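You operate a simulated robot arm through the tools that you are given. There is no shell and no other tool. Be economical: measure what you need, move in short steps, check, and stop when the job is done.

The job below is to be done with a simulated two-armed robot. You get a single attempt, and the scene is never put back.

## Task
Carry the orange tray with the battery to the big charger, clip it on and start it at 1 A.
Fine: the tray goes on the battery bench, the battery stays in it; red clip first, switch on last.

The check looks at the end state, three seconds after you hand in, the way a careful person would. Anything else that was tipped, shoved, dropped, spilled or broken makes it a failure.

## Robot
Two 7-joint arms with two-finger parallel grippers on one trunk, on a base that drives. Base frame: it is fixed to the floor where the robot stands at the start and does not move with it; the origin is under the middle of the robot, x ahead of it, y to its left, z up; the surface under the hand at the start is at about z = 860. Lengths are in mm, angles in degrees, forces in N, time in s.
The left shoulder is at the start at [60, 189, 1228], the right one opposite. With the tool pointing down near the work surface each hand reaches from about 100 to 640 mm from the robot's upright axis, wherever it stands, measured 20 degrees to its own side. Places, roughly: battery bench [500, -2000, 900]; big charger [400, -2100, 900]; black clip (3x2x9 cm) [500, -2000, 1000]; charger switch [300, -2100, 1000]; inside of the orange tray [500, 100, 900]; negative post of the Cellwick 4 Ah battery [500, 100, 1000]; positive post of the Cellwick 4 Ah battery [500, 0, 1000]; rate knob [500, -2100, 1000]; red clip (3x2x9 cm) [500, -2000, 1000]; volts knob [400, -2100, 1000]. Payload 3.43 kg a hand.
The tool frame of a hand sits at the grasp point between the pads (the TCP): z along the fingers, y along the line on which they close. The tips reach 30 mm beyond it. The gripper opens to 94 mm. The fingers are 28 mm wide and 10 mm thick; the gripper's body (50 by 96 mm) begins 55 mm behind the TCP.
Orientation is that of the tool frame in the base frame, as [roll, pitch, yaw] about the fixed x, y, z axes, in that order (R = Rz(yaw) Ry(pitch) Rx(roll)). With the fingers straight down and closing along the base's y, the tool's x points along the base's -x, its y along +y and its z along -z.

## Interface
- The arms move only by the tool send_rows. It takes "left_steps", "right_steps" or both (then of equal length, played together; a hand with none holds still); each is a list of rows, each a list of 7 numbers: the shift along the tool's x, y, z in units of 30 mm (1.0 is 30 mm), then the turn, a rotation vector about the tool's x, y, z in units of 5 degrees (1.0 is 5 degrees), then the opening in per cent of the stroke, from 0 (shut) to 100 (fully open). In form: [[x, y, z, ax, ay, az, jaw], ...]. A call has 1 to 10 rows; each row shifts and turns the commanded pose from where the row before left it, along the tool's axes as they then stand. A call with a number of a shift or a turn outside -1 to 1 is refused whole. Rows are played at 5 a second. More than 50 mm and 8.6 degrees between two rows, or a gripper value outside its range, and nothing of the call is played. Where a pose cannot be reached the arm comes as near as it can. A force on the tool above 40 N (or 10 N above the force at the start of the call, whichever is more), or a blocked arm, ends the call early, and 0.2 s more pass. The fingers move at their own pace (about 153 mm/s each) and stop on an object; they squeeze with about 43 N. The grip force told is the motor's: it shows also when the fingers shut on nothing. Time passes only in rows, and 0.2 s behind the last, so rows that do not move let the fingers close. It gives the time, the measured TCP pose, the force on the tool (base axes), the opening and the grip force at its end, in the units of the frame above (readings bear some noise), with the torque about the TCP (base axes, N m) and any sound that the robot's microphone picked up, and new pictures: "views" is both (left out), scene, wrist or none (wrist: the cameras of the hands that moved).
- Cameras (640 x 400 px; columns grow to the right, rows downward): "scene" is now at [5.2, 12.4, 1763]; the picture's right is [0.18, -0.98, 0.00], its down [-0.85, -0.16, -0.50] and it looks along [0.49, 0.09, -0.87] (base axes); focal length 266 px, centre (320, 200). "left" rides on the left gripper at [76, -14, -102] in its tool frame; the picture's right is [0.18, 0.98, 0.00], its down [-0.75, 0.14, -0.64] and it looks along [-0.63, 0.12, 0.77] (tool axes); focal length 243 px, centre (320, 200). "right" rides on the right gripper at [76, 14, -102] in its tool frame; the picture's right is [-0.18, 0.98, 0.00], its down [-0.75, -0.14, -0.64] and it looks along [-0.63, -0.12, 0.77] (tool axes); focal length 243 px, centre (320, 200). There is no depth. A picture from a camera that has moved, and an enlarged one, comes with that camera's place and axes in the base frame and with its lens.
- raise_lower(by): slides the trunk up (or, below 0, down) by that many mm; the arms and the scene camera ride with it, the base frame stays. It gives what a move gives, with no picture.
- drive_base(legs): drives the robot by 1 to 6 legs, each [ahead, left, turn to the left] in mm, mm and degrees, along the robot's own axes; the way and the turn of a leg run together, so that a leg with both is an arc; at most 1500 mm and 180 degrees a leg. The arms and the cameras ride along, it lands a little off, and it stops where it bumps. It gives what a move gives, and a new picture of the scene camera.
- aim_head(pan, tilt): turns the head with the scene camera to pan (to the left, within 86 degrees either way) and tilt (down, from -29 to 69), counted from straight ahead of the robot. It gives what a move gives, and a new picture of the scene camera.
- enlarge(camera, box): a new picture of the part [left, top, right, bottom] of that camera's present view, enlarged. No time passes.
- finish_job(): hands the job in; it is judged then, once.

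Go step by step. Nothing tells you exact positions but the pictures and the camera data: compare them with the known pose of the tool, close in by small moves and look again before you grip or let go. The budget is 120 turns and 260 pictures, counting those below and the enlarged ones. Unless the task says otherwise, let go and move clear before handing in, and close with one line.

The tools are called after ">>>" as a command line: name --argument value ..., lists and objects as JSON in quotes. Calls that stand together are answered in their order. send_rows: Moves the arms, as the interface text tells. Its arguments: {"type":"object","properties":{"left_steps":{"type":"array"},"right_steps":{"type":"array"},"views":{"type":"string","enum":["both","scene","wrist","none"]}},"required":[]} The other tools are called the same way: raise_lower (by) slides the trunk up or down; drive_base (legs) drives the base; aim_head (pan, tilt) turns the head that bears the scene camera; enlarge (camera, box) takes an enlarged picture of a part of a camera's view; finish_job () hands the job in.

At the start:

```text
clock: 0.0
left_ee_pos: [393.3, 125.0, 1183.1]
left_tool_rot: [179.9, -0.1, -180.0]
left_wrist_force: [-0.1, 0.1, 1.0]
left_moment: [0.0, 0.0, -0.04]
left_opening: 93.9
left_grasp_force: 0.0
right_ee_pos: [312.8, -154.9, 1247.6]
right_tool_rot: [-179.9, 0.0, -180.0]
right_wrist_force: [0.0, -0.6, -0.4]
right_moment: [-0.01, -0.01, -0.02]
right_opening: 93.9
right_grasp_force: 0.1
trunk travel left (down, up): [-900.0, 90.0]
robot x, y, heading: [-1.5, 2.9, 0.1]
head pan, tilt: [10.3, 60.1]
```

scene: 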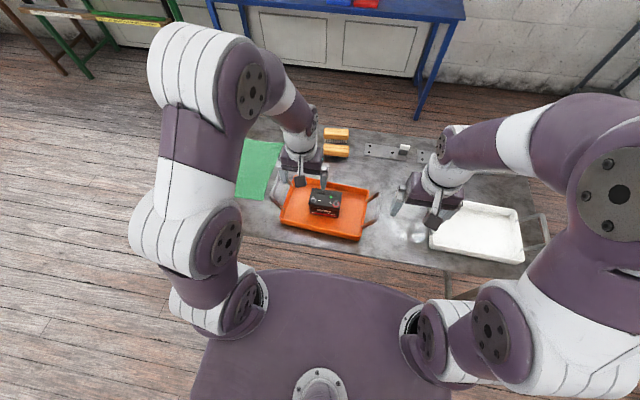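
right: 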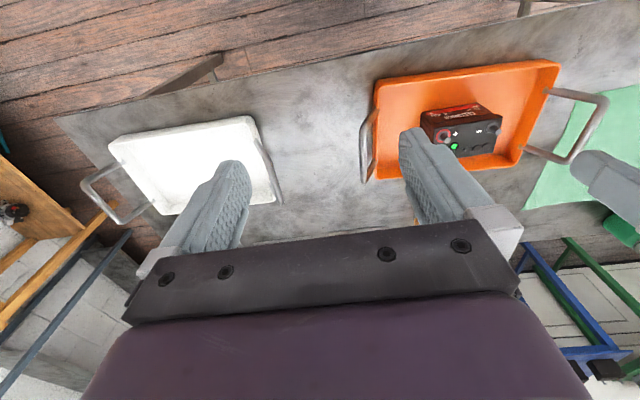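
left: 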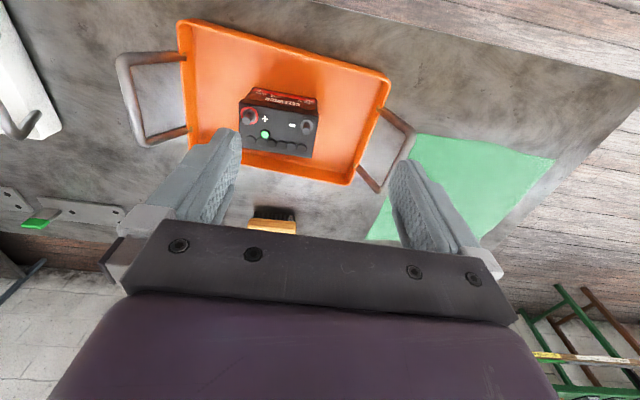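

I see the orange tray with the battery on the bench in front of me, with a handle at each side. First I look closer at it, and then at the charger bench to the right.

>>> enlarge --camera "scene" --box '[220, 120, 460, 270]'

>>> enlarge --camera "left" --box '[100, 0, 440, 212]'

>>> aim_head --pan -80 --tilt 25

```text
2.67 times, centred on (340, 195) of scene
camera zoom: at [5.2, 12.4, 1763.0], right [0.18, -0.98, 0.0], down [-0.85, -0.16, -0.5], along [0.49, 0.09, -0.87], focal length 710 px, centre (267, 213)
```

zoom: 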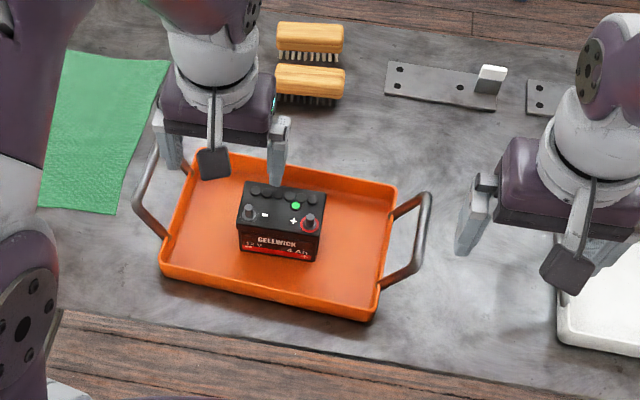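

```text
1.88 times, centred on (270, 106) of left
camera zoom: at [317.6, 110.1, 1285.8], right [-0.18, 0.98, 0.0], down [0.75, 0.14, 0.64], along [0.63, 0.12, -0.77], focal length 457 px, centre (414, 377)
```

zoom: 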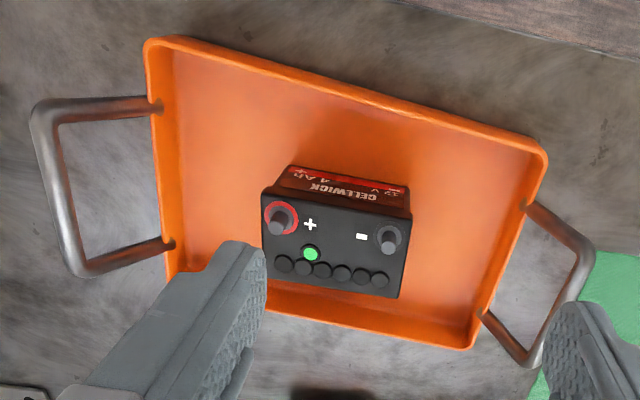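

```text
clock: 1.6
left_ee_pos: [394.0, 126.0, 1181.8]
left_tool_rot: [-180.0, 0.0, 180.0]
left_wrist_force: [-0.2, 0.2, -0.5]
left_moment: [-0.02, 0.01, -0.02]
left_opening: 94.0
left_grasp_force: 0.0
right_ee_pos: [313.2, -155.9, 1247.0]
right_tool_rot: [180.0, 0.0, -180.0]
right_wrist_force: [-0.5, 0.2, -0.2]
right_moment: [0.01, 0.01, 0.01]
right_opening: 93.8
right_grasp_force: 0.1
trunk travel left (down, up): [-900.0, 90.0]
robot x, y, heading: [3.3, 1.3, -0.0]
head pan, tilt: [-80.0, 25.0]
camera scene: at [-44.3, -90.2, 1813.1], right [-0.98, -0.17, 0.0], down [-0.07, 0.42, -0.91], along [0.16, -0.89, -0.42], focal length 266 px, centre (320, 200)
```

scene: 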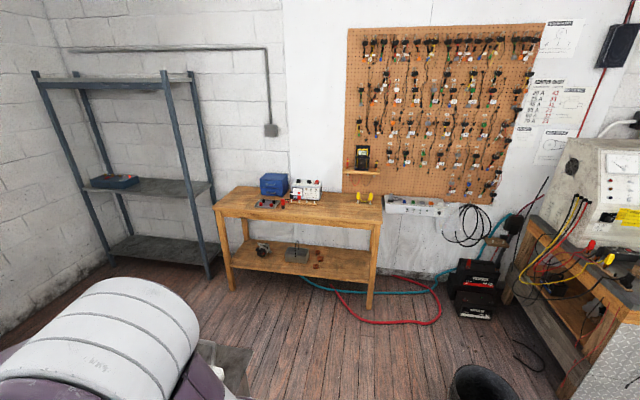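

The wooden table straight to my right matches the stated battery bench, with a charger on it. I look closer.

>>> enlarge --camera "scene" --box '[210, 140, 400, 260]'

>>> enlarge --camera "scene" --box '[450, 100, 640, 220]'

>>> enlarge --camera "scene" --box '[500, 20, 620, 160]'

>>> aim_head --pan 0 --tilt 66

```text
3.33 times, centred on (305, 200) of scene
camera zoom: at [-44.3, -90.2, 1813.1], right [-0.98, -0.17, 0.0], down [-0.07, 0.42, -0.91], along [0.16, -0.89, -0.42], focal length 887 px, centre (370, 200)
```

zoom: 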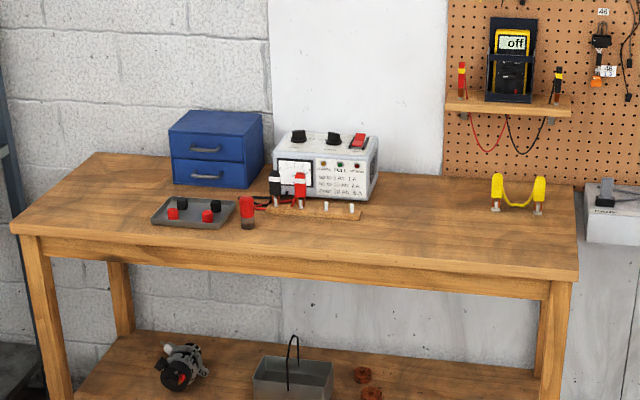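

```text
3.33 times, centred on (545, 160) of scene
camera zoom: at [-44.3, -90.2, 1813.1], right [-0.98, -0.17, 0.0], down [-0.07, 0.42, -0.91], along [0.16, -0.89, -0.42], focal length 887 px, centre (-430, 333)
```

zoom: 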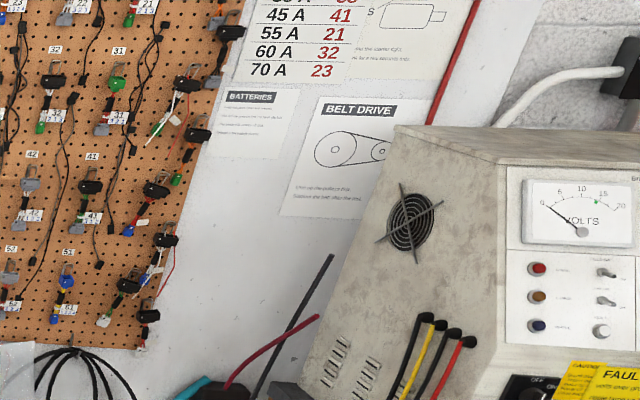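

```text
2.86 times, centred on (560, 90) of scene
camera zoom: at [-44.3, -90.2, 1813.1], right [-0.98, -0.17, 0.0], down [-0.07, 0.42, -0.91], along [0.16, -0.89, -0.42], focal length 760 px, centre (-366, 514)
```

zoom: 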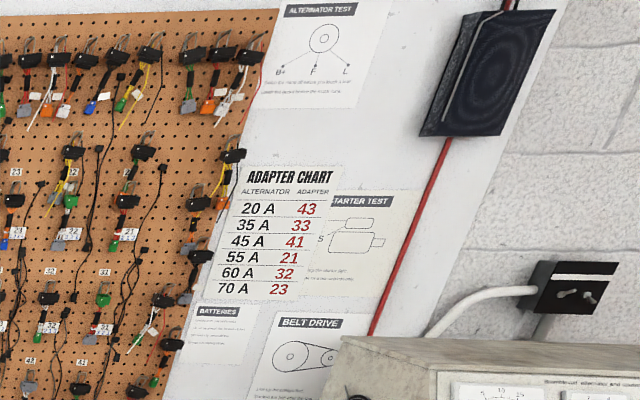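

```text
clock: 3.2
left_ee_pos: [393.6, 124.5, 1182.9]
left_tool_rot: [179.9, 0.0, -180.0]
left_wrist_force: [0.2, 0.1, -0.4]
left_moment: [0.03, -0.02, 0.02]
left_opening: 94.3
left_grasp_force: 0.1
right_ee_pos: [311.9, -155.2, 1247.0]
right_tool_rot: [180.0, 0.0, 179.9]
right_wrist_force: [-0.2, -0.2, -0.2]
right_moment: [-0.01, -0.03, 0.01]
right_opening: 94.0
right_grasp_force: 0.0
trunk travel left (down, up): [-900.0, 90.0]
robot x, y, heading: [-4.5, -2.2, 0.1]
head pan, tilt: [0.0, 66.0]
camera scene: at [-0.9, 0.4, 1756.5], right [0.0, -1.0, 0.0], down [-0.91, 0.0, -0.41], along [0.41, 0.0, -0.91], focal length 266 px, centre (320, 200)
```

scene: 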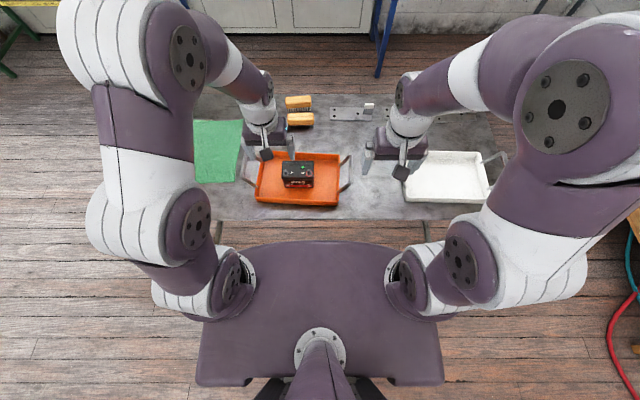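

The tray's handles rise outward to bars running along x: right bar middle about [462,-105,966], left bar middle about [489,264,965], tray yaw about -4°. I move both hands over the bars at z≈1050.

>>> send_rows --left_steps '[[-0.454, 0.664, 0.633, 0, 0, 0, 65], [-0.454, 0.664, 0.633, 0, 0, 0, 65], [-0.454, 0.664, 0.633, 0, 0, 0, 65], [-0.454, 0.664, 0.633, 0, 0, 0, 65], [-0.454, 0.664, 0.633, 0, 0, 0, 65], [-0.454, 0.664, 0.633, 0, 0, 0, 65], [-0.454, 0.664, 0.633, 0, 0, 0, 65], [0, 0, 0, 0, 0, 0.84, 65], [0, 0, 0, 0, 0, 0, 65]]' --right_steps '[[-0.714, 0.238, 0.938, 0, 0, 0, 65], [-0.714, 0.238, 0.938, 0, 0, 0, 65], [-0.714, 0.238, 0.938, 0, 0, 0, 65], [-0.714, 0.238, 0.938, 0, 0, 0, 65], [-0.714, 0.238, 0.938, 0, 0, 0, 65], [-0.714, 0.238, 0.938, 0, 0, 0, 65], [-0.714, 0.238, 0.938, 0, 0, 0, 65], [0, 0, 0, 0, 0, 0.84, 65], [0, 0, 0, 0, 0, 0, 65]]'

```text
clock: 5.2
left_ee_pos: [488.2, 264.0, 1051.4]
left_tool_rot: [-179.9, 0.0, 175.8]
left_wrist_force: [-0.3, 0.1, 0.0]
left_moment: [0.0, 0.0, 0.02]
left_opening: 61.0
left_grasp_force: 0.1
right_ee_pos: [462.5, -106.0, 1050.9]
right_tool_rot: [179.9, 0.0, 175.9]
right_wrist_force: [-0.1, -1.0, -0.9]
right_moment: [0.01, 0.02, -0.03]
right_opening: 61.2
right_grasp_force: 0.1
trunk travel left (down, up): [-900.0, 90.0]
robot x, y, heading: [1.1, -2.6, 0.1]
head pan, tilt: [0.0, 66.0]
camera scene: at [-1.5, 0.3, 1756.5], right [0.0, -1.0, 0.0], down [-0.91, 0.0, -0.41], along [0.41, 0.0, -0.91], focal length 266 px, centre (320, 200)
camera right: at [387.3, -85.4, 1153.6], right [0.26, 0.97, 0.0], down [0.74, -0.2, 0.64], along [0.62, -0.16, -0.77], focal length 243 px, centre (320, 200)
camera left: at [411.6, 255.1, 1153.9], right [-0.11, 0.99, 0.0], down [0.76, 0.09, 0.64], along [0.64, 0.07, -0.77], focal length 243 px, centre (320, 200)
```

scene: 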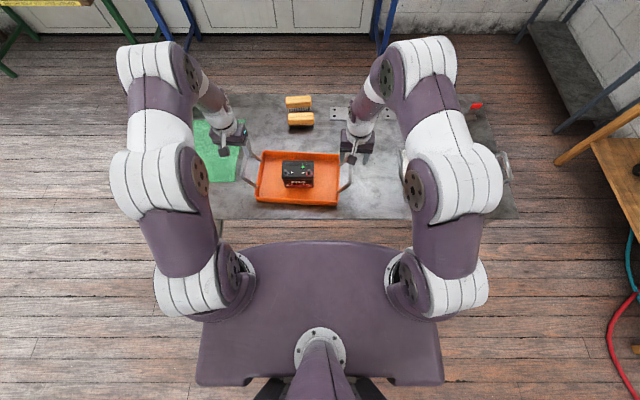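
right: 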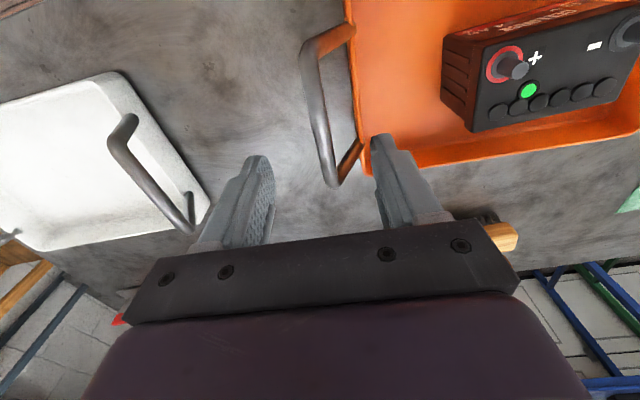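
left: 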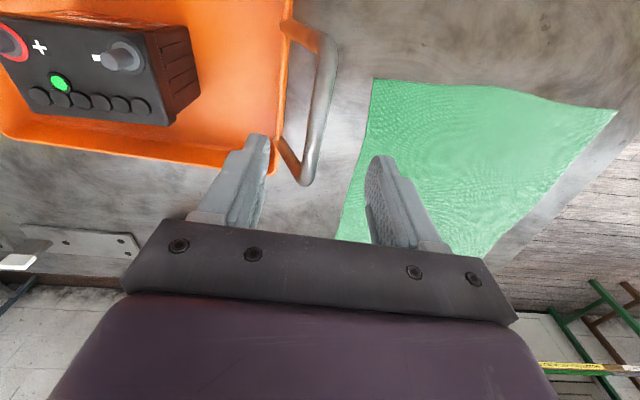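

Bars confirmed at about y=260 (left) and y=-100 (right). I descend over them, then look before closing.

>>> send_rows --left_steps '[[0, -0.13, 0.95, 0, 0, 0, 65], [0, 0, 0.95, 0, 0, 0, 65], [0, 0, 0.95, 0, 0, 0, 65], [0, 0, 0, 0, 0, 0, 65]]' --right_steps '[[0, 0.17, 0.95, 0, 0, 0, 65], [0, 0, 0.95, 0, 0, 0, 65], [0, 0, 0.95, 0, 0, 0, 65], [0, 0, 0, 0, 0, 0, 65]]'

```text
clock: 6.2
left_ee_pos: [491.0, 260.3, 963.8]
left_tool_rot: [180.0, 0.0, 175.9]
left_wrist_force: [0.9, -0.2, 0.1]
left_moment: [-0.01, -0.02, 0.08]
left_opening: 61.2
left_grasp_force: 0.0
right_ee_pos: [461.0, -98.0, 963.6]
right_tool_rot: [180.0, 0.0, 175.8]
right_wrist_force: [0.4, 0.0, 0.4]
right_moment: [0.0, -0.01, 0.0]
right_opening: 61.1
right_grasp_force: 0.1
trunk travel left (down, up): [-900.0, 90.0]
robot x, y, heading: [-2.7, 2.6, 0.1]
head pan, tilt: [0.0, 66.0]
camera scene: at [-1.6, 0.3, 1756.5], right [0.0, -1.0, 0.0], down [-0.91, 0.0, -0.41], along [0.41, 0.0, -0.91], focal length 266 px, centre (320, 200)
camera right: at [387.3, -78.9, 1066.0], right [0.26, 0.97, 0.0], down [0.74, -0.2, 0.64], along [0.62, -0.16, -0.77], focal length 243 px, centre (320, 200)
camera left: at [412.9, 252.0, 1066.9], right [-0.11, 0.99, 0.0], down [0.76, 0.09, 0.64], along [0.64, 0.07, -0.77], focal length 243 px, centre (320, 200)
```

scene: 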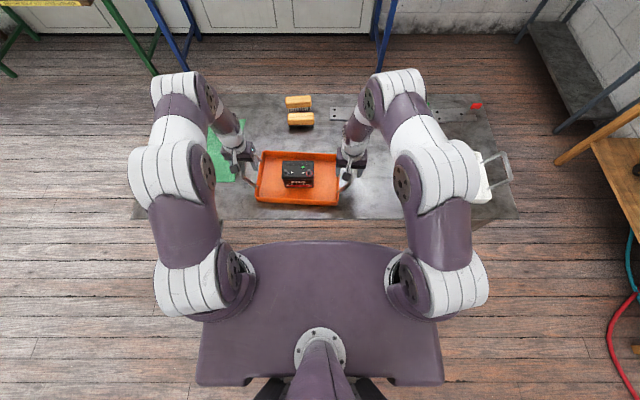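
right: 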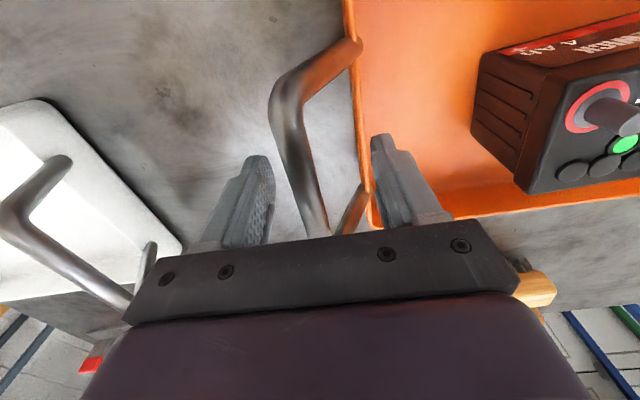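
left: 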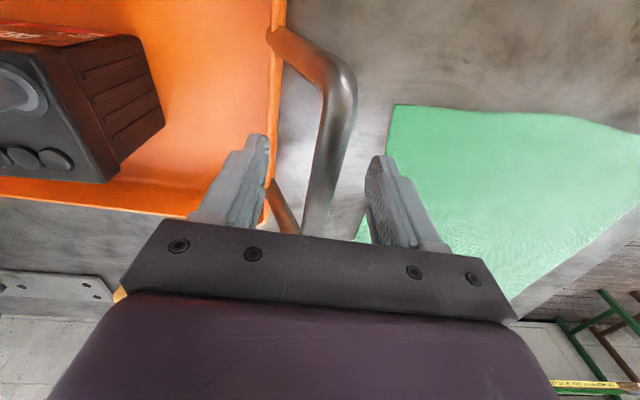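

Both bars are between the fingers, but a bit above the TCP (z≈978). I rise 12 mm and close both hands.

>>> send_rows --left_steps '[[0, 0, -0.4, 0, 0, 0, 60], [0, 0, 0, 0, 0, 0, 35], [0, 0, 0, 0, 0, 0, 20], [0, 0, 0, 0, 0, 0, 0], [0, 0, 0, 0, 0, 0, 0], [0, 0, 0, 0, 0, 0, 0]]' --right_steps '[[0, 0, -0.4, 0, 0, 0, 60], [0, 0, 0, 0, 0, 0, 35], [0, 0, 0, 0, 0, 0, 20], [0, 0, 0, 0, 0, 0, 0], [0, 0, 0, 0, 0, 0, 0], [0, 0, 0, 0, 0, 0, 0]]'

```text
clock: 7.1
left_ee_pos: [489.9, 263.5, 978.0]
left_tool_rot: [179.8, 0.4, 176.0]
left_wrist_force: [1.0, 4.2, -0.2]
left_moment: [0.04, 0.5, 0.35]
left_opening: 13.7
left_grasp_force: 43.7
right_ee_pos: [461.6, -103.0, 977.0]
right_tool_rot: [-179.9, -0.1, 175.7]
right_wrist_force: [-2.4, -8.0, 11.0]
right_moment: [0.0, 0.13, 0.31]
right_opening: 15.5
right_grasp_force: 42.9
trunk travel left (down, up): [-900.0, 90.0]
robot x, y, heading: [1.8, 1.6, -0.1]
head pan, tilt: [0.0, 66.0]
stopped in row 4 (right hand): the force on the tool passed its limit at 55 N (the readings are from after the stop); the commanded pose is now the measured one
camera scene: at [-2.4, -0.1, 1756.6], right [0.0, -1.0, 0.0], down [-0.91, 0.0, -0.41], along [0.41, 0.0, -0.91], focal length 266 px, centre (320, 200)
camera right: at [387.0, -82.2, 1079.0], right [0.26, 0.97, 0.0], down [0.74, -0.2, 0.64], along [0.62, -0.17, -0.77], focal length 243 px, centre (320, 200)
camera left: at [413.3, 254.0, 1080.7], right [-0.11, 0.99, 0.0], down [0.76, 0.09, 0.65], along [0.64, 0.08, -0.76], focal length 243 px, centre (320, 200)
```

scene: 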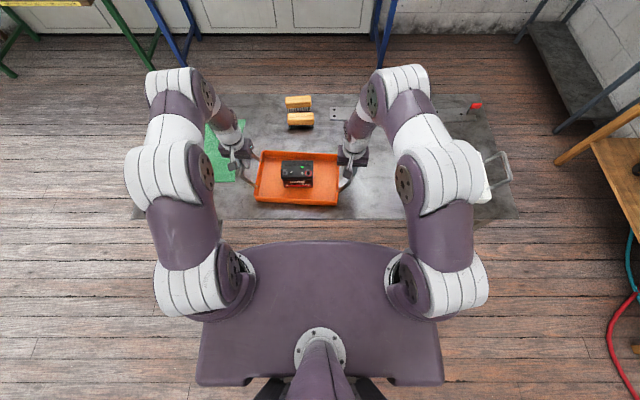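
right: 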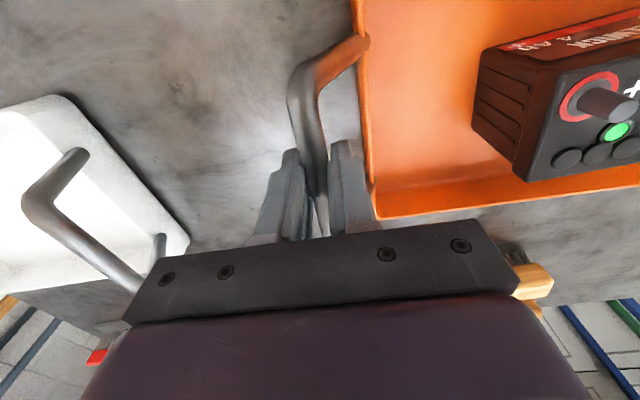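
left: 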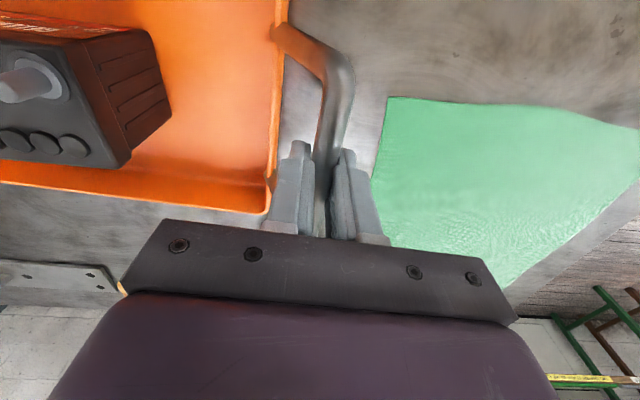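

Both hands hold the bars firmly. I lift with the trunk so both hands rise together.

>>> raise_lower --by 40

>>> aim_head --pan 0 --tilt 60

```text
clock: 7.9
left_ee_pos: [491.8, 265.9, 1016.3]
left_tool_rot: [179.8, 0.2, 175.9]
left_wrist_force: [2.2, 10.0, -9.0]
left_moment: [0.06, -0.05, 0.11]
left_opening: 13.5
left_grasp_force: 43.2
right_ee_pos: [463.5, -101.4, 1014.3]
right_tool_rot: [-179.7, -0.5, 175.7]
right_wrist_force: [-2.1, -10.1, -9.3]
right_moment: [-0.06, 0.05, 0.44]
right_opening: 13.5
right_grasp_force: 42.9
trunk travel left (down, up): [-940.0, 50.0]
robot x, y, heading: [-0.1, -0.7, -0.1]
head pan, tilt: [0.0, 66.0]
```

```text
clock: 8.6
left_ee_pos: [493.5, 263.8, 1015.6]
left_tool_rot: [179.9, 0.2, 175.8]
left_wrist_force: [3.1, 14.8, -8.6]
left_moment: [0.11, -0.17, 0.26]
left_opening: 13.5
left_grasp_force: 42.6
right_ee_pos: [463.5, -102.9, 1014.4]
right_tool_rot: [-179.8, -0.5, 175.8]
right_wrist_force: [-3.1, -14.4, -9.7]
right_moment: [-0.09, 0.26, 0.51]
right_opening: 13.4
right_grasp_force: 43.0
trunk travel left (down, up): [-940.0, 50.0]
robot x, y, heading: [0.4, 1.2, 0.1]
head pan, tilt: [0.0, 60.0]
camera scene: at [9.7, 1.1, 1803.0], right [0.0, -1.0, 0.0], down [-0.87, 0.0, -0.5], along [0.5, 0.0, -0.87], focal length 266 px, centre (320, 200)
```

scene: 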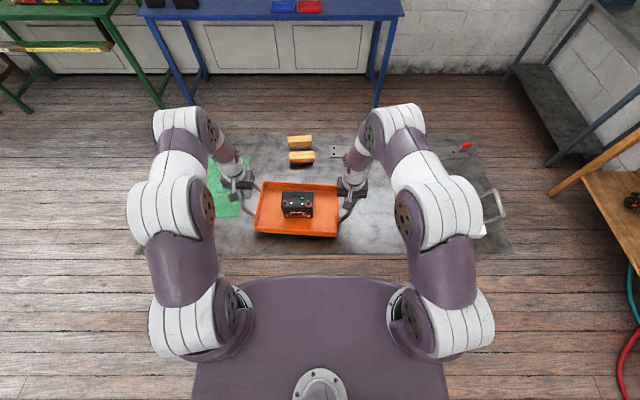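

The tray hangs level, about 2 kg in total. I raise it a bit more, back away from the bench and turn right towards the battery bench.

>>> raise_lower --by 48

>>> drive_base --legs '[[-450, 0, 0]]'

>>> drive_base --legs '[[0, 0, -45], [0, 0, -45]]'

```text
clock: 9.5
left_ee_pos: [493.3, 264.5, 1064.1]
left_tool_rot: [179.8, 0.1, 175.8]
left_wrist_force: [3.8, 20.0, -7.6]
left_moment: [0.17, -0.15, 0.24]
left_opening: 13.5
left_grasp_force: 43.6
right_ee_pos: [464.5, -102.0, 1063.2]
right_tool_rot: [-179.8, -0.3, 175.7]
right_wrist_force: [-4.2, -20.1, -9.5]
right_moment: [-0.13, 0.15, 0.54]
right_opening: 13.7
right_grasp_force: 43.4
trunk travel left (down, up): [-988.0, 2.0]
robot x, y, heading: [-1.7, 2.9, -0.1]
head pan, tilt: [0.0, 60.0]
```

```text
clock: 12.2
left_ee_pos: [42.5, 264.5, 1063.5]
left_tool_rot: [179.9, 0.2, 176.0]
left_wrist_force: [4.7, 29.9, -9.4]
left_moment: [0.22, 0.02, 0.17]
left_opening: 13.6
left_grasp_force: 43.3
right_ee_pos: [12.6, -102.1, 1062.2]
right_tool_rot: [-179.7, -0.4, 175.8]
right_wrist_force: [-3.1, -30.0, -9.1]
right_moment: [-0.23, 0.0, 0.47]
right_opening: 13.4
right_grasp_force: 42.7
trunk travel left (down, up): [-988.0, 2.0]
robot x, y, heading: [-450.8, -4.1, -0.0]
head pan, tilt: [0.0, 60.0]
camera scene: at [-441.1, 0.6, 1851.0], right [0.0, -1.0, 0.0], down [-0.87, 0.0, -0.5], along [0.5, 0.0, -0.87], focal length 266 px, centre (320, 200)
```

scene: 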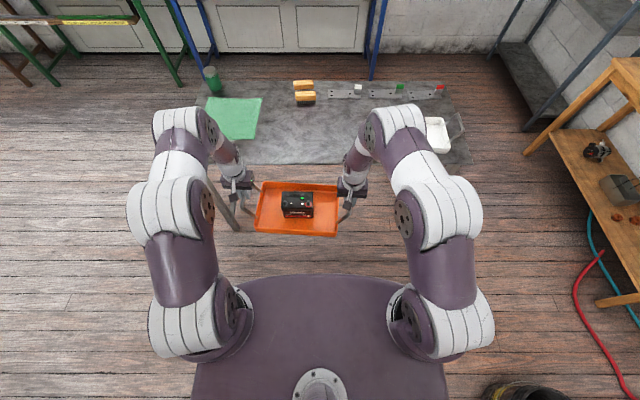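

```text
clock: 16.8
left_ee_pos: [-194.3, -496.9, 1063.8]
left_tool_rot: [179.8, 0.4, 85.3]
left_wrist_force: [5.5, -2.7, -9.3]
left_moment: [0.05, -0.01, 0.16]
left_opening: 13.3
left_grasp_force: 42.7
right_ee_pos: [-559.8, -463.3, 1063.1]
right_tool_rot: [-179.8, -0.3, 85.0]
right_wrist_force: [-4.8, 1.7, -9.2]
right_moment: [-0.01, 0.08, 0.43]
right_opening: 13.3
right_grasp_force: 43.0
trunk travel left (down, up): [-988.0, 2.0]
robot x, y, heading: [-454.6, 0.3, -90.4]
head pan, tilt: [0.0, 60.0]
camera scene: at [-452.1, -9.6, 1851.0], right [-1.0, 0.01, 0.0], down [0.01, 0.87, -0.5], along [-0.01, -0.5, -0.87], focal length 266 px, centre (320, 200)
```

scene: 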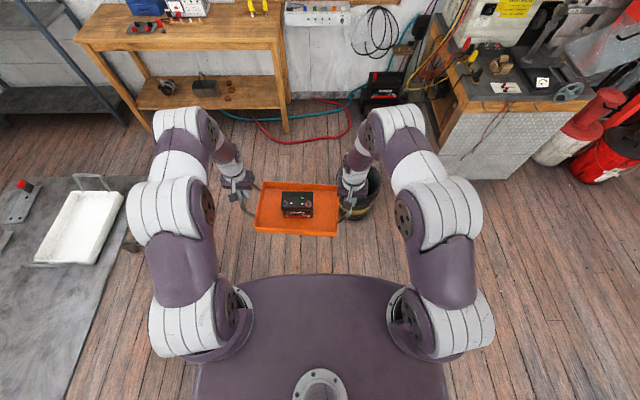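

The black bin stands near my path, so I move diagonally left first, then ahead, and then left along the bench.

>>> drive_base --legs '[[450, 370, 0], [550, 0, 0]]'

>>> drive_base --legs '[[0, 300, 0]]'

>>> aim_head --pan 10 --tilt 42

```text
clock: 22.9
left_ee_pos: [172.4, -1512.9, 1064.9]
left_tool_rot: [179.9, 0.3, 85.7]
left_wrist_force: [0.6, -1.6, -8.4]
left_moment: [0.01, 0.01, 0.14]
left_opening: 13.7
left_grasp_force: 42.9
right_ee_pos: [-196.5, -1482.2, 1064.6]
right_tool_rot: [-179.8, -0.4, 85.5]
right_wrist_force: [0.2, 1.2, -9.4]
right_moment: [0.06, 0.0, 0.38]
right_opening: 13.3
right_grasp_force: 43.2
trunk travel left (down, up): [-988.0, 2.0]
robot x, y, heading: [-89.5, -1018.2, -89.9]
head pan, tilt: [0.0, 60.0]
camera scene: at [-92.6, -1027.2, 1851.0], right [-1.0, 0.0, 0.0], down [0.0, 0.87, -0.5], along [0.0, -0.5, -0.87], focal length 266 px, centre (320, 200)
```

scene: 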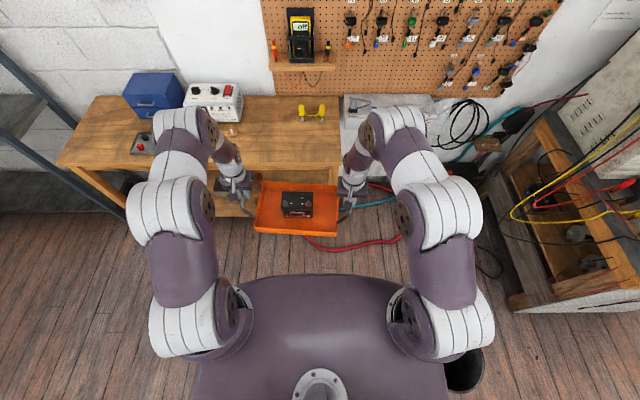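

```text
clock: 25.0
left_ee_pos: [470.5, -1512.7, 1065.1]
left_tool_rot: [179.7, 0.1, 85.9]
left_wrist_force: [-2.4, -0.7, -9.8]
left_moment: [-0.08, 0.04, 0.13]
left_opening: 13.3
left_grasp_force: 43.5
right_ee_pos: [104.4, -1483.7, 1062.3]
right_tool_rot: [-179.9, -0.4, 85.7]
right_wrist_force: [2.8, 0.7, -9.0]
right_moment: [0.18, -0.02, 0.36]
right_opening: 13.3
right_grasp_force: 43.1
trunk travel left (down, up): [-988.0, 2.0]
robot x, y, heading: [210.1, -1019.5, -89.9]
head pan, tilt: [0.0, 60.0]
camera scene: at [205.4, -1029.7, 1851.0], right [-1.0, 0.0, 0.0], down [0.0, 0.87, -0.5], along [0.0, -0.5, -0.87], focal length 266 px, centre (320, 200)
```

scene: 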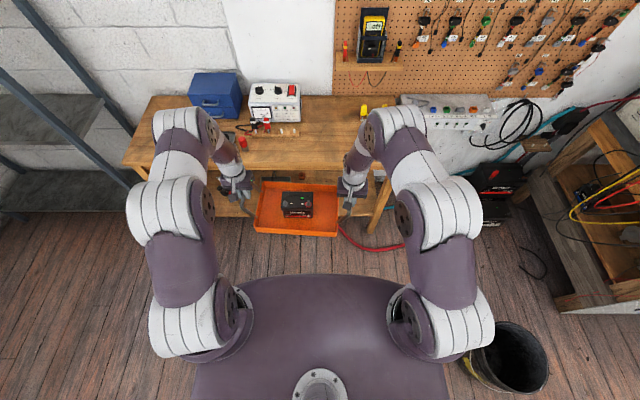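

```text
clock: 25.8
left_ee_pos: [473.5, -1514.0, 1064.6]
left_tool_rot: [180.0, 0.2, 86.0]
left_wrist_force: [-1.8, -1.7, -8.3]
left_moment: [0.12, 0.0, 0.03]
left_opening: 13.4
left_grasp_force: 43.2
right_ee_pos: [107.1, -1482.8, 1062.0]
right_tool_rot: [-179.7, -0.4, 85.8]
right_wrist_force: [1.8, 1.1, -9.0]
right_moment: [-0.04, -0.01, 0.34]
right_opening: 13.2
right_grasp_force: 42.9
trunk travel left (down, up): [-988.0, 2.0]
robot x, y, heading: [207.9, -1020.4, -90.0]
head pan, tilt: [10.0, 42.0]
camera scene: at [224.2, -1045.3, 1874.7], right [-0.98, -0.17, 0.0], down [-0.12, 0.66, -0.74], along [0.13, -0.73, -0.67], focal length 266 px, centre (320, 200)
```

scene: 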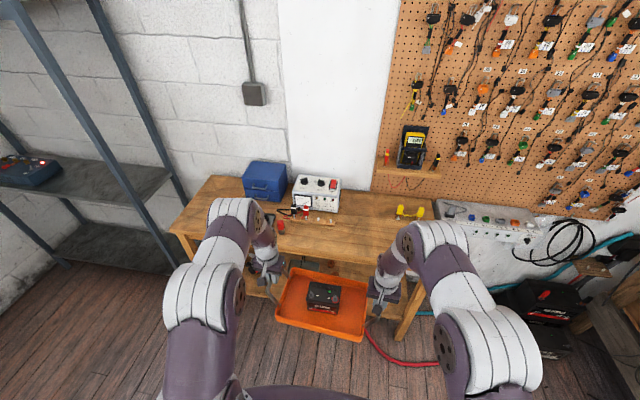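

>>> enlarge --camera "scene" --box '[235, 155, 355, 235]'

>>> enlarge --camera "scene" --box '[165, 155, 465, 350]'

```text
5.00 times, centred on (295, 195) of scene
camera zoom: at [224.2, -1045.3, 1874.7], right [-0.98, -0.17, 0.0], down [-0.12, 0.66, -0.74], along [0.13, -0.73, -0.67], focal length 1330 px, centre (445, 225)
```

zoom: 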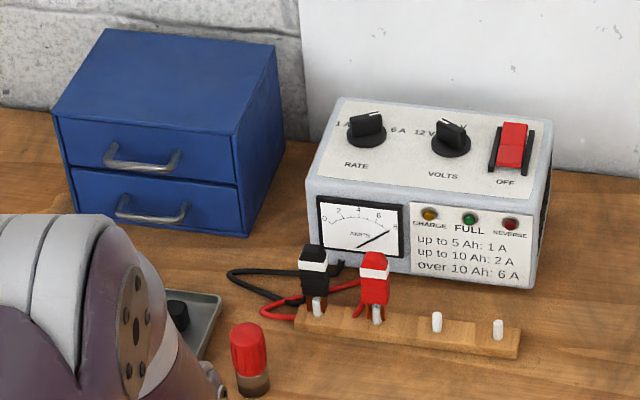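

```text
2.05 times, centred on (315, 252) of scene
camera zoom: at [224.2, -1045.3, 1874.7], right [-0.98, -0.17, 0.0], down [-0.12, 0.66, -0.74], along [0.13, -0.73, -0.67], focal length 546 px, centre (330, 92)
```

zoom: 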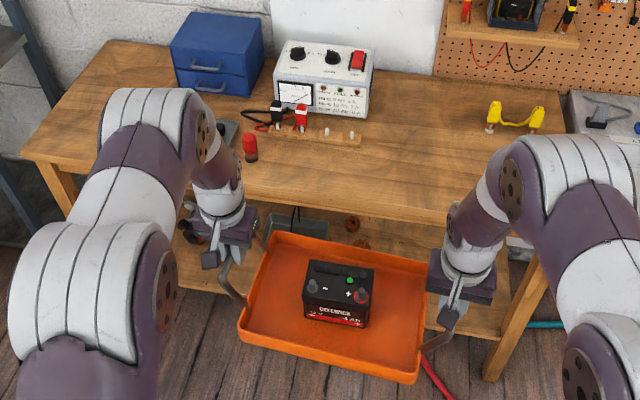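

Bench top is about z=870, its front edge at y≈-1770, and the clip stand spans x 313–545 with its front at y≈-1957. The free place right of the stand, centred at about [155,-1880], suits the tray; I square up, shift right, then go ahead.

>>> drive_base --legs '[[0, 0, 4], [0, -195, 0], [200, 0, 0]]'

>>> aim_head --pan 0 --tilt 50

```text
clock: 29.0
left_ee_pos: [330.7, -1705.1, 1065.5]
left_tool_rot: [179.9, 0.4, 89.7]
left_wrist_force: [-2.0, -0.3, -9.9]
left_moment: [0.0, 0.01, 0.08]
left_opening: 13.3
left_grasp_force: 43.0
right_ee_pos: [-38.2, -1699.4, 1064.1]
right_tool_rot: [-179.8, -0.3, 89.5]
right_wrist_force: [2.8, 1.7, -8.9]
right_moment: [0.08, 0.02, 0.34]
right_opening: 13.4
right_grasp_force: 42.8
trunk travel left (down, up): [-988.0, 2.0]
robot x, y, heading: [29.3, -1233.3, -85.9]
head pan, tilt: [10.0, 42.0]
camera scene: at [48.5, -1251.9, 1874.9], right [-0.97, -0.24, 0.0], down [-0.16, 0.65, -0.74], along [0.18, -0.72, -0.67], focal length 266 px, centre (320, 200)
```

scene: 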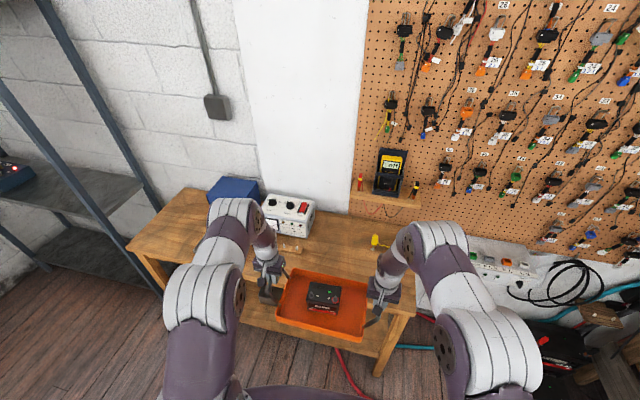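

```text
clock: 29.7
left_ee_pos: [329.1, -1708.0, 1064.0]
left_tool_rot: [180.0, 0.2, 89.8]
left_wrist_force: [-1.1, -1.0, -9.7]
left_moment: [0.15, 0.0, 0.03]
left_opening: 13.3
left_grasp_force: 43.3
right_ee_pos: [-38.4, -1701.2, 1061.2]
right_tool_rot: [-179.8, -0.6, 89.7]
right_wrist_force: [1.9, 0.1, -8.8]
right_moment: [-0.07, -0.02, 0.35]
right_opening: 13.3
right_grasp_force: 43.2
trunk travel left (down, up): [-988.0, 2.0]
robot x, y, heading: [35.1, -1232.8, -86.2]
head pan, tilt: [0.0, 50.0]
camera scene: at [33.0, -1253.3, 1863.6], right [-1.0, -0.07, 0.0], down [-0.05, 0.77, -0.64], along [0.04, -0.64, -0.77], focal length 266 px, centre (320, 200)
```

scene: 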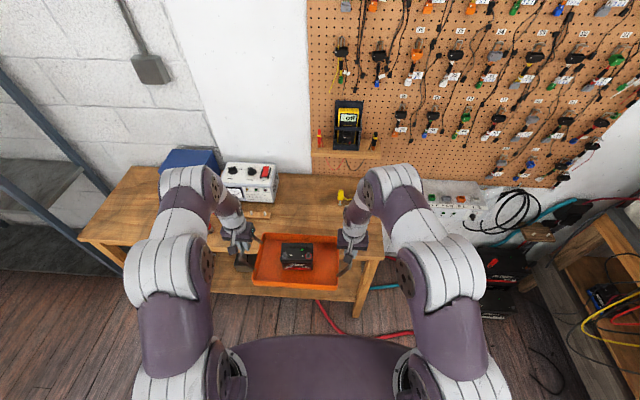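

The tray middle is at about [145,-1703]. I drive ahead 110 mm, extend the arms, and look at it over the bench.

>>> drive_base --legs '[[110, 0, 0]]'

>>> send_rows --left_steps '[[-0.5, 0, 0, 0, 0, 0, 0], [-0.6, 0, 0, 0, 0, 0, 0], [-0.6, 0, 0, 0, 0, 0, 0], [-0.5, 0, 0, 0, 0, 0, 0], [0, 0, 0, 0, 0, 0, 0]]' --right_steps '[[-0.5, 0, 0, 0, 0, 0, 0], [-0.6, 0, 0, 0, 0, 0, 0], [-0.6, 0, 0, 0, 0, 0, 0], [-0.5, 0, 0, 0, 0, 0, 0], [0, 0, 0, 0, 0, 0, 0]]'

>>> enlarge --camera "scene" --box '[200, 150, 440, 300]'

```text
clock: 30.9
left_ee_pos: [336.0, -1813.1, 1066.2]
left_tool_rot: [179.8, 0.3, 89.9]
left_wrist_force: [-2.5, -1.2, -9.5]
left_moment: [-0.11, 0.06, 0.03]
left_opening: 13.3
left_grasp_force: 42.9
right_ee_pos: [-31.2, -1808.6, 1063.8]
right_tool_rot: [-179.8, -0.2, 89.6]
right_wrist_force: [2.6, 1.6, -8.2]
right_moment: [0.17, 0.0, 0.32]
right_opening: 13.2
right_grasp_force: 43.8
trunk travel left (down, up): [-988.0, 2.0]
robot x, y, heading: [41.7, -1344.4, -86.1]
head pan, tilt: [0.0, 50.0]
camera scene: at [40.0, -1357.6, 1863.7], right [-1.0, -0.07, 0.0], down [-0.05, 0.76, -0.64], along [0.04, -0.64, -0.77], focal length 266 px, centre (320, 200)
```

scene: 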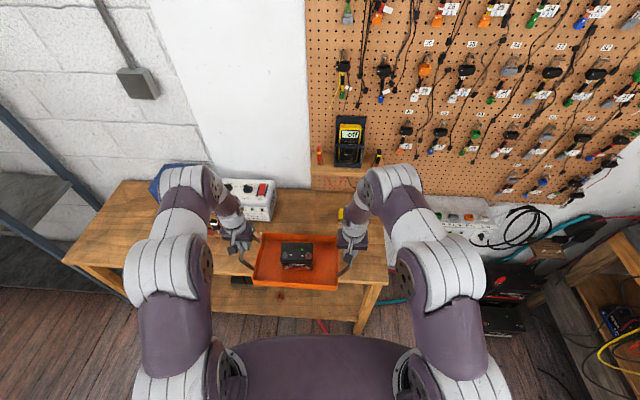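

```text
clock: 32.1
left_ee_pos: [336.7, -1881.7, 1064.9]
left_tool_rot: [179.9, 0.1, 89.9]
left_wrist_force: [-12.4, -1.0, -9.1]
left_moment: [-0.51, 0.17, 0.06]
left_opening: 13.2
left_grasp_force: 43.0
right_ee_pos: [-31.5, -1877.2, 1062.6]
right_tool_rot: [-179.8, -0.4, 89.7]
right_wrist_force: [14.2, 1.0, -8.6]
right_moment: [0.57, -0.11, 0.28]
right_opening: 13.3
right_grasp_force: 43.4
trunk travel left (down, up): [-988.0, 2.0]
robot x, y, heading: [40.3, -1344.8, -86.3]
head pan, tilt: [0.0, 50.0]
camera scene: at [40.2, -1361.0, 1863.6], right [-1.0, -0.07, 0.0], down [-0.05, 0.76, -0.64], along [0.04, -0.64, -0.77], focal length 266 px, centre (320, 200)
camera right: at [-16.9, -1801.3, 1165.3], right [0.98, -0.19, -0.01], down [-0.14, -0.76, 0.64], along [-0.12, -0.62, -0.77], focal length 243 px, centre (320, 200)
camera left: at [322.1, -1805.9, 1167.6], right [0.98, 0.18, 0.0], down [0.14, -0.75, 0.64], along [0.12, -0.63, -0.76], focal length 243 px, centre (320, 200)
```

scene: 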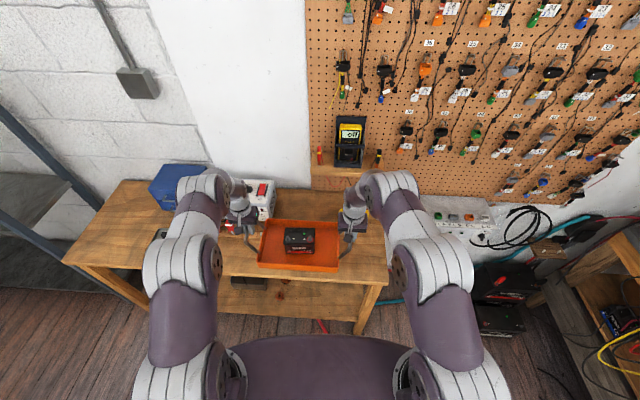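
right: 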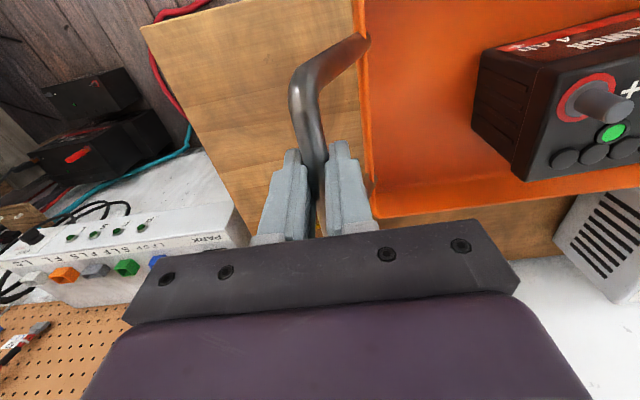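
left: 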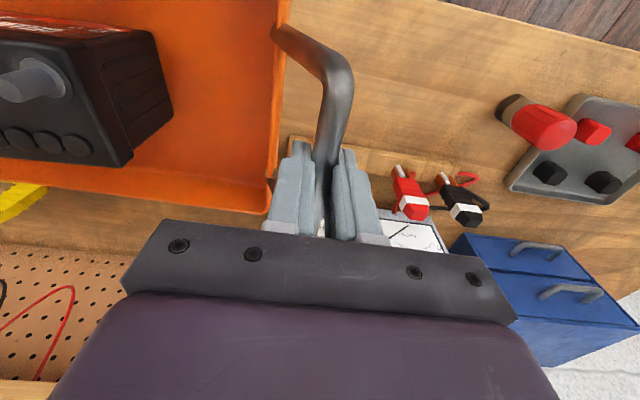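

```text
2.67 times, centred on (320, 225) of scene
camera zoom: at [40.2, -1361.0, 1863.6], right [-1.0, -0.07, 0.0], down [-0.05, 0.76, -0.64], along [0.04, -0.64, -0.77], focal length 710 px, centre (320, 133)
```

zoom: 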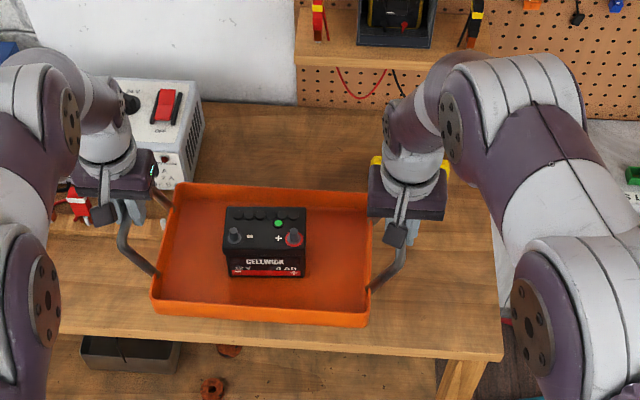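

The tray hangs level over the bench with the stand's end about 13 mm from its left rim. I shift 12 mm right and lower most of the way.

>>> send_rows --left_steps '[[0, -0.4, 0, 0, 0, 0, 0], [0, 0, 0.5, 0, 0, 0, 0], [0, 0, 0.5, 0, 0, 0, 0], [0, 0, 0.5, 0, 0, 0, 0], [0, 0, 0.4, 0, 0, 0, 0], [0, 0, 0.1, 0, 0, 0, 0], [0, 0, 0, 0, 0, 0, 0]]' --right_steps '[[0, -0.4, 0, 0, 0, 0, 0], [0, 0, 0.5, 0, 0, 0, 0], [0, 0, 0.5, 0, 0, 0, 0], [0, 0, 0.5, 0, 0, 0, 0], [0, 0, 0.4, 0, 0, 0, 0], [0, 0, 0.1, 0, 0, 0, 0], [0, 0, 0, 0, 0, 0, 0]]'

>>> enlarge --camera "scene" --box '[200, 150, 440, 300]'

```text
clock: 33.7
left_ee_pos: [324.4, -1883.4, 1005.3]
left_tool_rot: [179.9, 0.1, 89.9]
left_wrist_force: [-19.2, 1.3, -9.0]
left_moment: [0.01, 0.19, -0.18]
left_opening: 13.4
left_grasp_force: 42.6
right_ee_pos: [-43.7, -1877.1, 1000.0]
right_tool_rot: [-179.8, -0.4, 89.6]
right_wrist_force: [18.7, -0.5, -8.9]
right_moment: [0.09, -0.17, 0.0]
right_opening: 13.3
right_grasp_force: 43.1
trunk travel left (down, up): [-988.0, 2.0]
robot x, y, heading: [40.0, -1346.7, -86.1]
head pan, tilt: [0.0, 50.0]
camera scene: at [39.8, -1362.8, 1863.6], right [-1.0, -0.07, 0.0], down [-0.05, 0.77, -0.64], along [0.04, -0.64, -0.77], focal length 266 px, centre (320, 200)
camera right: at [-28.9, -1801.3, 1103.3], right [0.98, -0.19, 0.0], down [-0.14, -0.76, 0.64], along [-0.12, -0.62, -0.77], focal length 243 px, centre (320, 200)
camera left: at [310.1, -1807.6, 1106.8], right [0.98, 0.18, 0.0], down [0.14, -0.75, 0.64], along [0.12, -0.63, -0.77], focal length 243 px, centre (320, 200)
```

scene: 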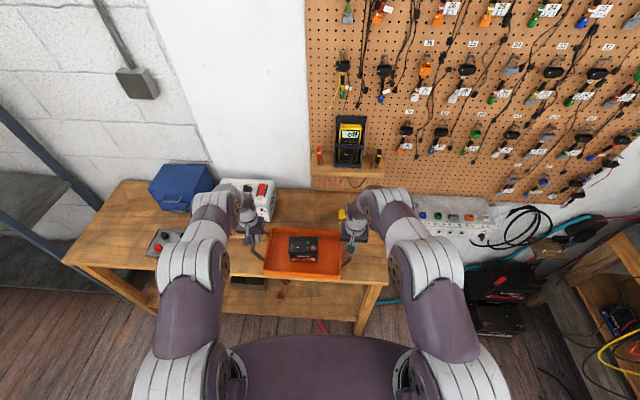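
right: 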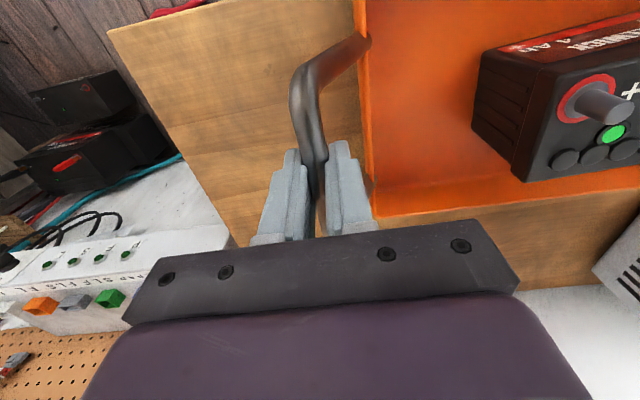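
left: 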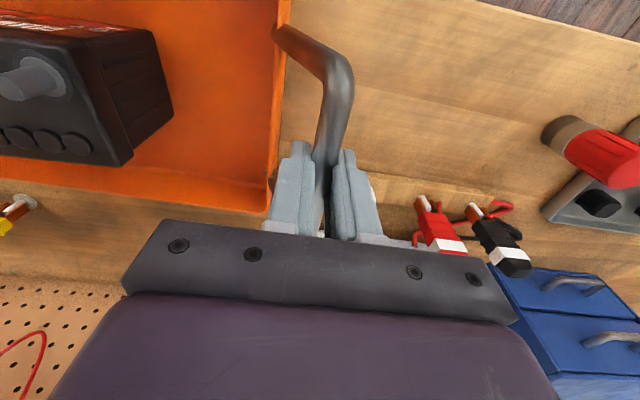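

```text
2.67 times, centred on (320, 225) of scene
camera zoom: at [39.8, -1362.8, 1863.6], right [-1.0, -0.07, 0.0], down [-0.05, 0.77, -0.64], along [0.04, -0.64, -0.77], focal length 710 px, centre (320, 133)
```

zoom: 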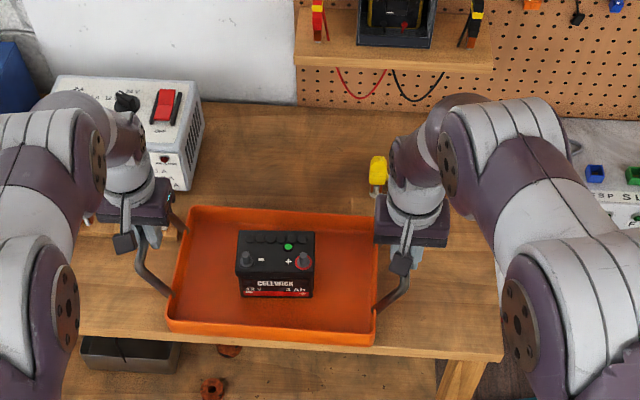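

I'd like the tray a little deeper from the edge, so I shift 15 mm ahead, then lower carefully to contact.

>>> send_rows --left_steps '[[-0.5, -0.05, 0, 0, 0, 0, 0], [0, 0, 0.25, 0, 0, 0, 0], [0, 0, 0.2, 0, 0, 0, 0], [0, 0, 0, 0, 0, 0, 0]]' --right_steps '[[-0.5, 0.05, 0, 0, 0, 0, 0], [0, 0, 0.15, 0, 0, 0, 0], [0, 0, 0.15, 0, 0, 0, 0], [0, 0, 0, 0, 0, 0, 0]]' --views "none"

>>> send_rows --left_steps '[[0, 0, 0.1, 0, 0, 0, 0], [0, 0, 0, 0, 0, 0, 0]]' --right_steps '[[0, 0, 0.1, 0, 0, 0, 0], [0, 0, 0, 0, 0, 0, 0]]' --views "none"

>>> send_rows --left_steps '[[0, 0, 0.1, 0, 0, 0, 0], [0, 0, 0, 0, 0, 0, 0]]' --right_steps '[[0, 0, 0.1, 0, 0, 0, 0], [0, 0, 0, 0, 0, 0, 0]]' --views "scene"

```text
clock: 34.8
left_ee_pos: [325.1, -1897.9, 999.3]
left_tool_rot: [179.6, 1.2, 89.9]
left_wrist_force: [1.6, 0.7, 13.3]
left_moment: [1.36, -0.03, -0.36]
left_opening: 13.7
left_grasp_force: 43.2
right_ee_pos: [-42.5, -1891.5, 999.3]
right_tool_rot: [180.0, 0.6, 89.7]
right_wrist_force: [-0.9, 5.3, 19.2]
right_moment: [1.13, -0.03, -0.04]
right_opening: 13.1
right_grasp_force: 42.6
trunk travel left (down, up): [-988.0, 2.0]
robot x, y, heading: [35.6, -1340.9, -86.2]
head pan, tilt: [0.0, 50.0]
stopped in row 4 (left hand): the force on the tool passed its limit at 42 N (the readings are from after the stop); the commanded pose is now the measured one
```

```text
clock: 35.4
left_ee_pos: [325.3, -1898.0, 999.2]
left_tool_rot: [179.5, 1.7, 89.9]
left_wrist_force: [6.2, -4.4, 28.8]
left_moment: [1.08, -0.05, -0.33]
left_opening: 13.3
left_grasp_force: 42.8
right_ee_pos: [-42.9, -1891.9, 999.2]
right_tool_rot: [179.9, 0.8, 89.6]
right_wrist_force: [-5.8, 1.1, 39.7]
right_moment: [0.89, 0.04, -0.06]
right_opening: 13.5
right_grasp_force: 43.3
trunk travel left (down, up): [-988.0, 2.0]
robot x, y, heading: [40.9, -1340.2, -86.3]
head pan, tilt: [0.0, 50.0]
```

```text
clock: 35.8
left_ee_pos: [324.2, -1898.6, 999.3]
left_tool_rot: [179.3, 1.8, 89.9]
left_wrist_force: [-1.6, 8.2, 22.0]
left_moment: [1.53, -0.01, -0.25]
left_opening: 13.3
left_grasp_force: 43.1
right_ee_pos: [-42.6, -1892.5, 998.0]
right_tool_rot: [-180.0, 1.1, 89.6]
right_wrist_force: [-3.3, 9.5, 27.6]
right_moment: [1.52, 0.01, 0.02]
right_opening: 13.5
right_grasp_force: 43.1
trunk travel left (down, up): [-988.0, 2.0]
robot x, y, heading: [35.7, -1343.9, -85.9]
head pan, tilt: [0.0, 50.0]
stopped in row 2 (left hand): the force on the tool passed its limit at 42 N (the readings are from after the stop); the commanded pose is now the measured one
camera scene: at [37.6, -1347.4, 1863.3], right [-1.0, -0.07, 0.0], down [-0.05, 0.76, -0.65], along [0.05, -0.65, -0.76], focal length 266 px, centre (320, 200)
```

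scene: 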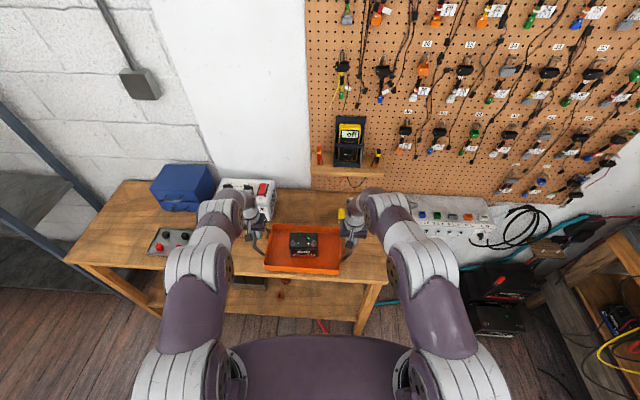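

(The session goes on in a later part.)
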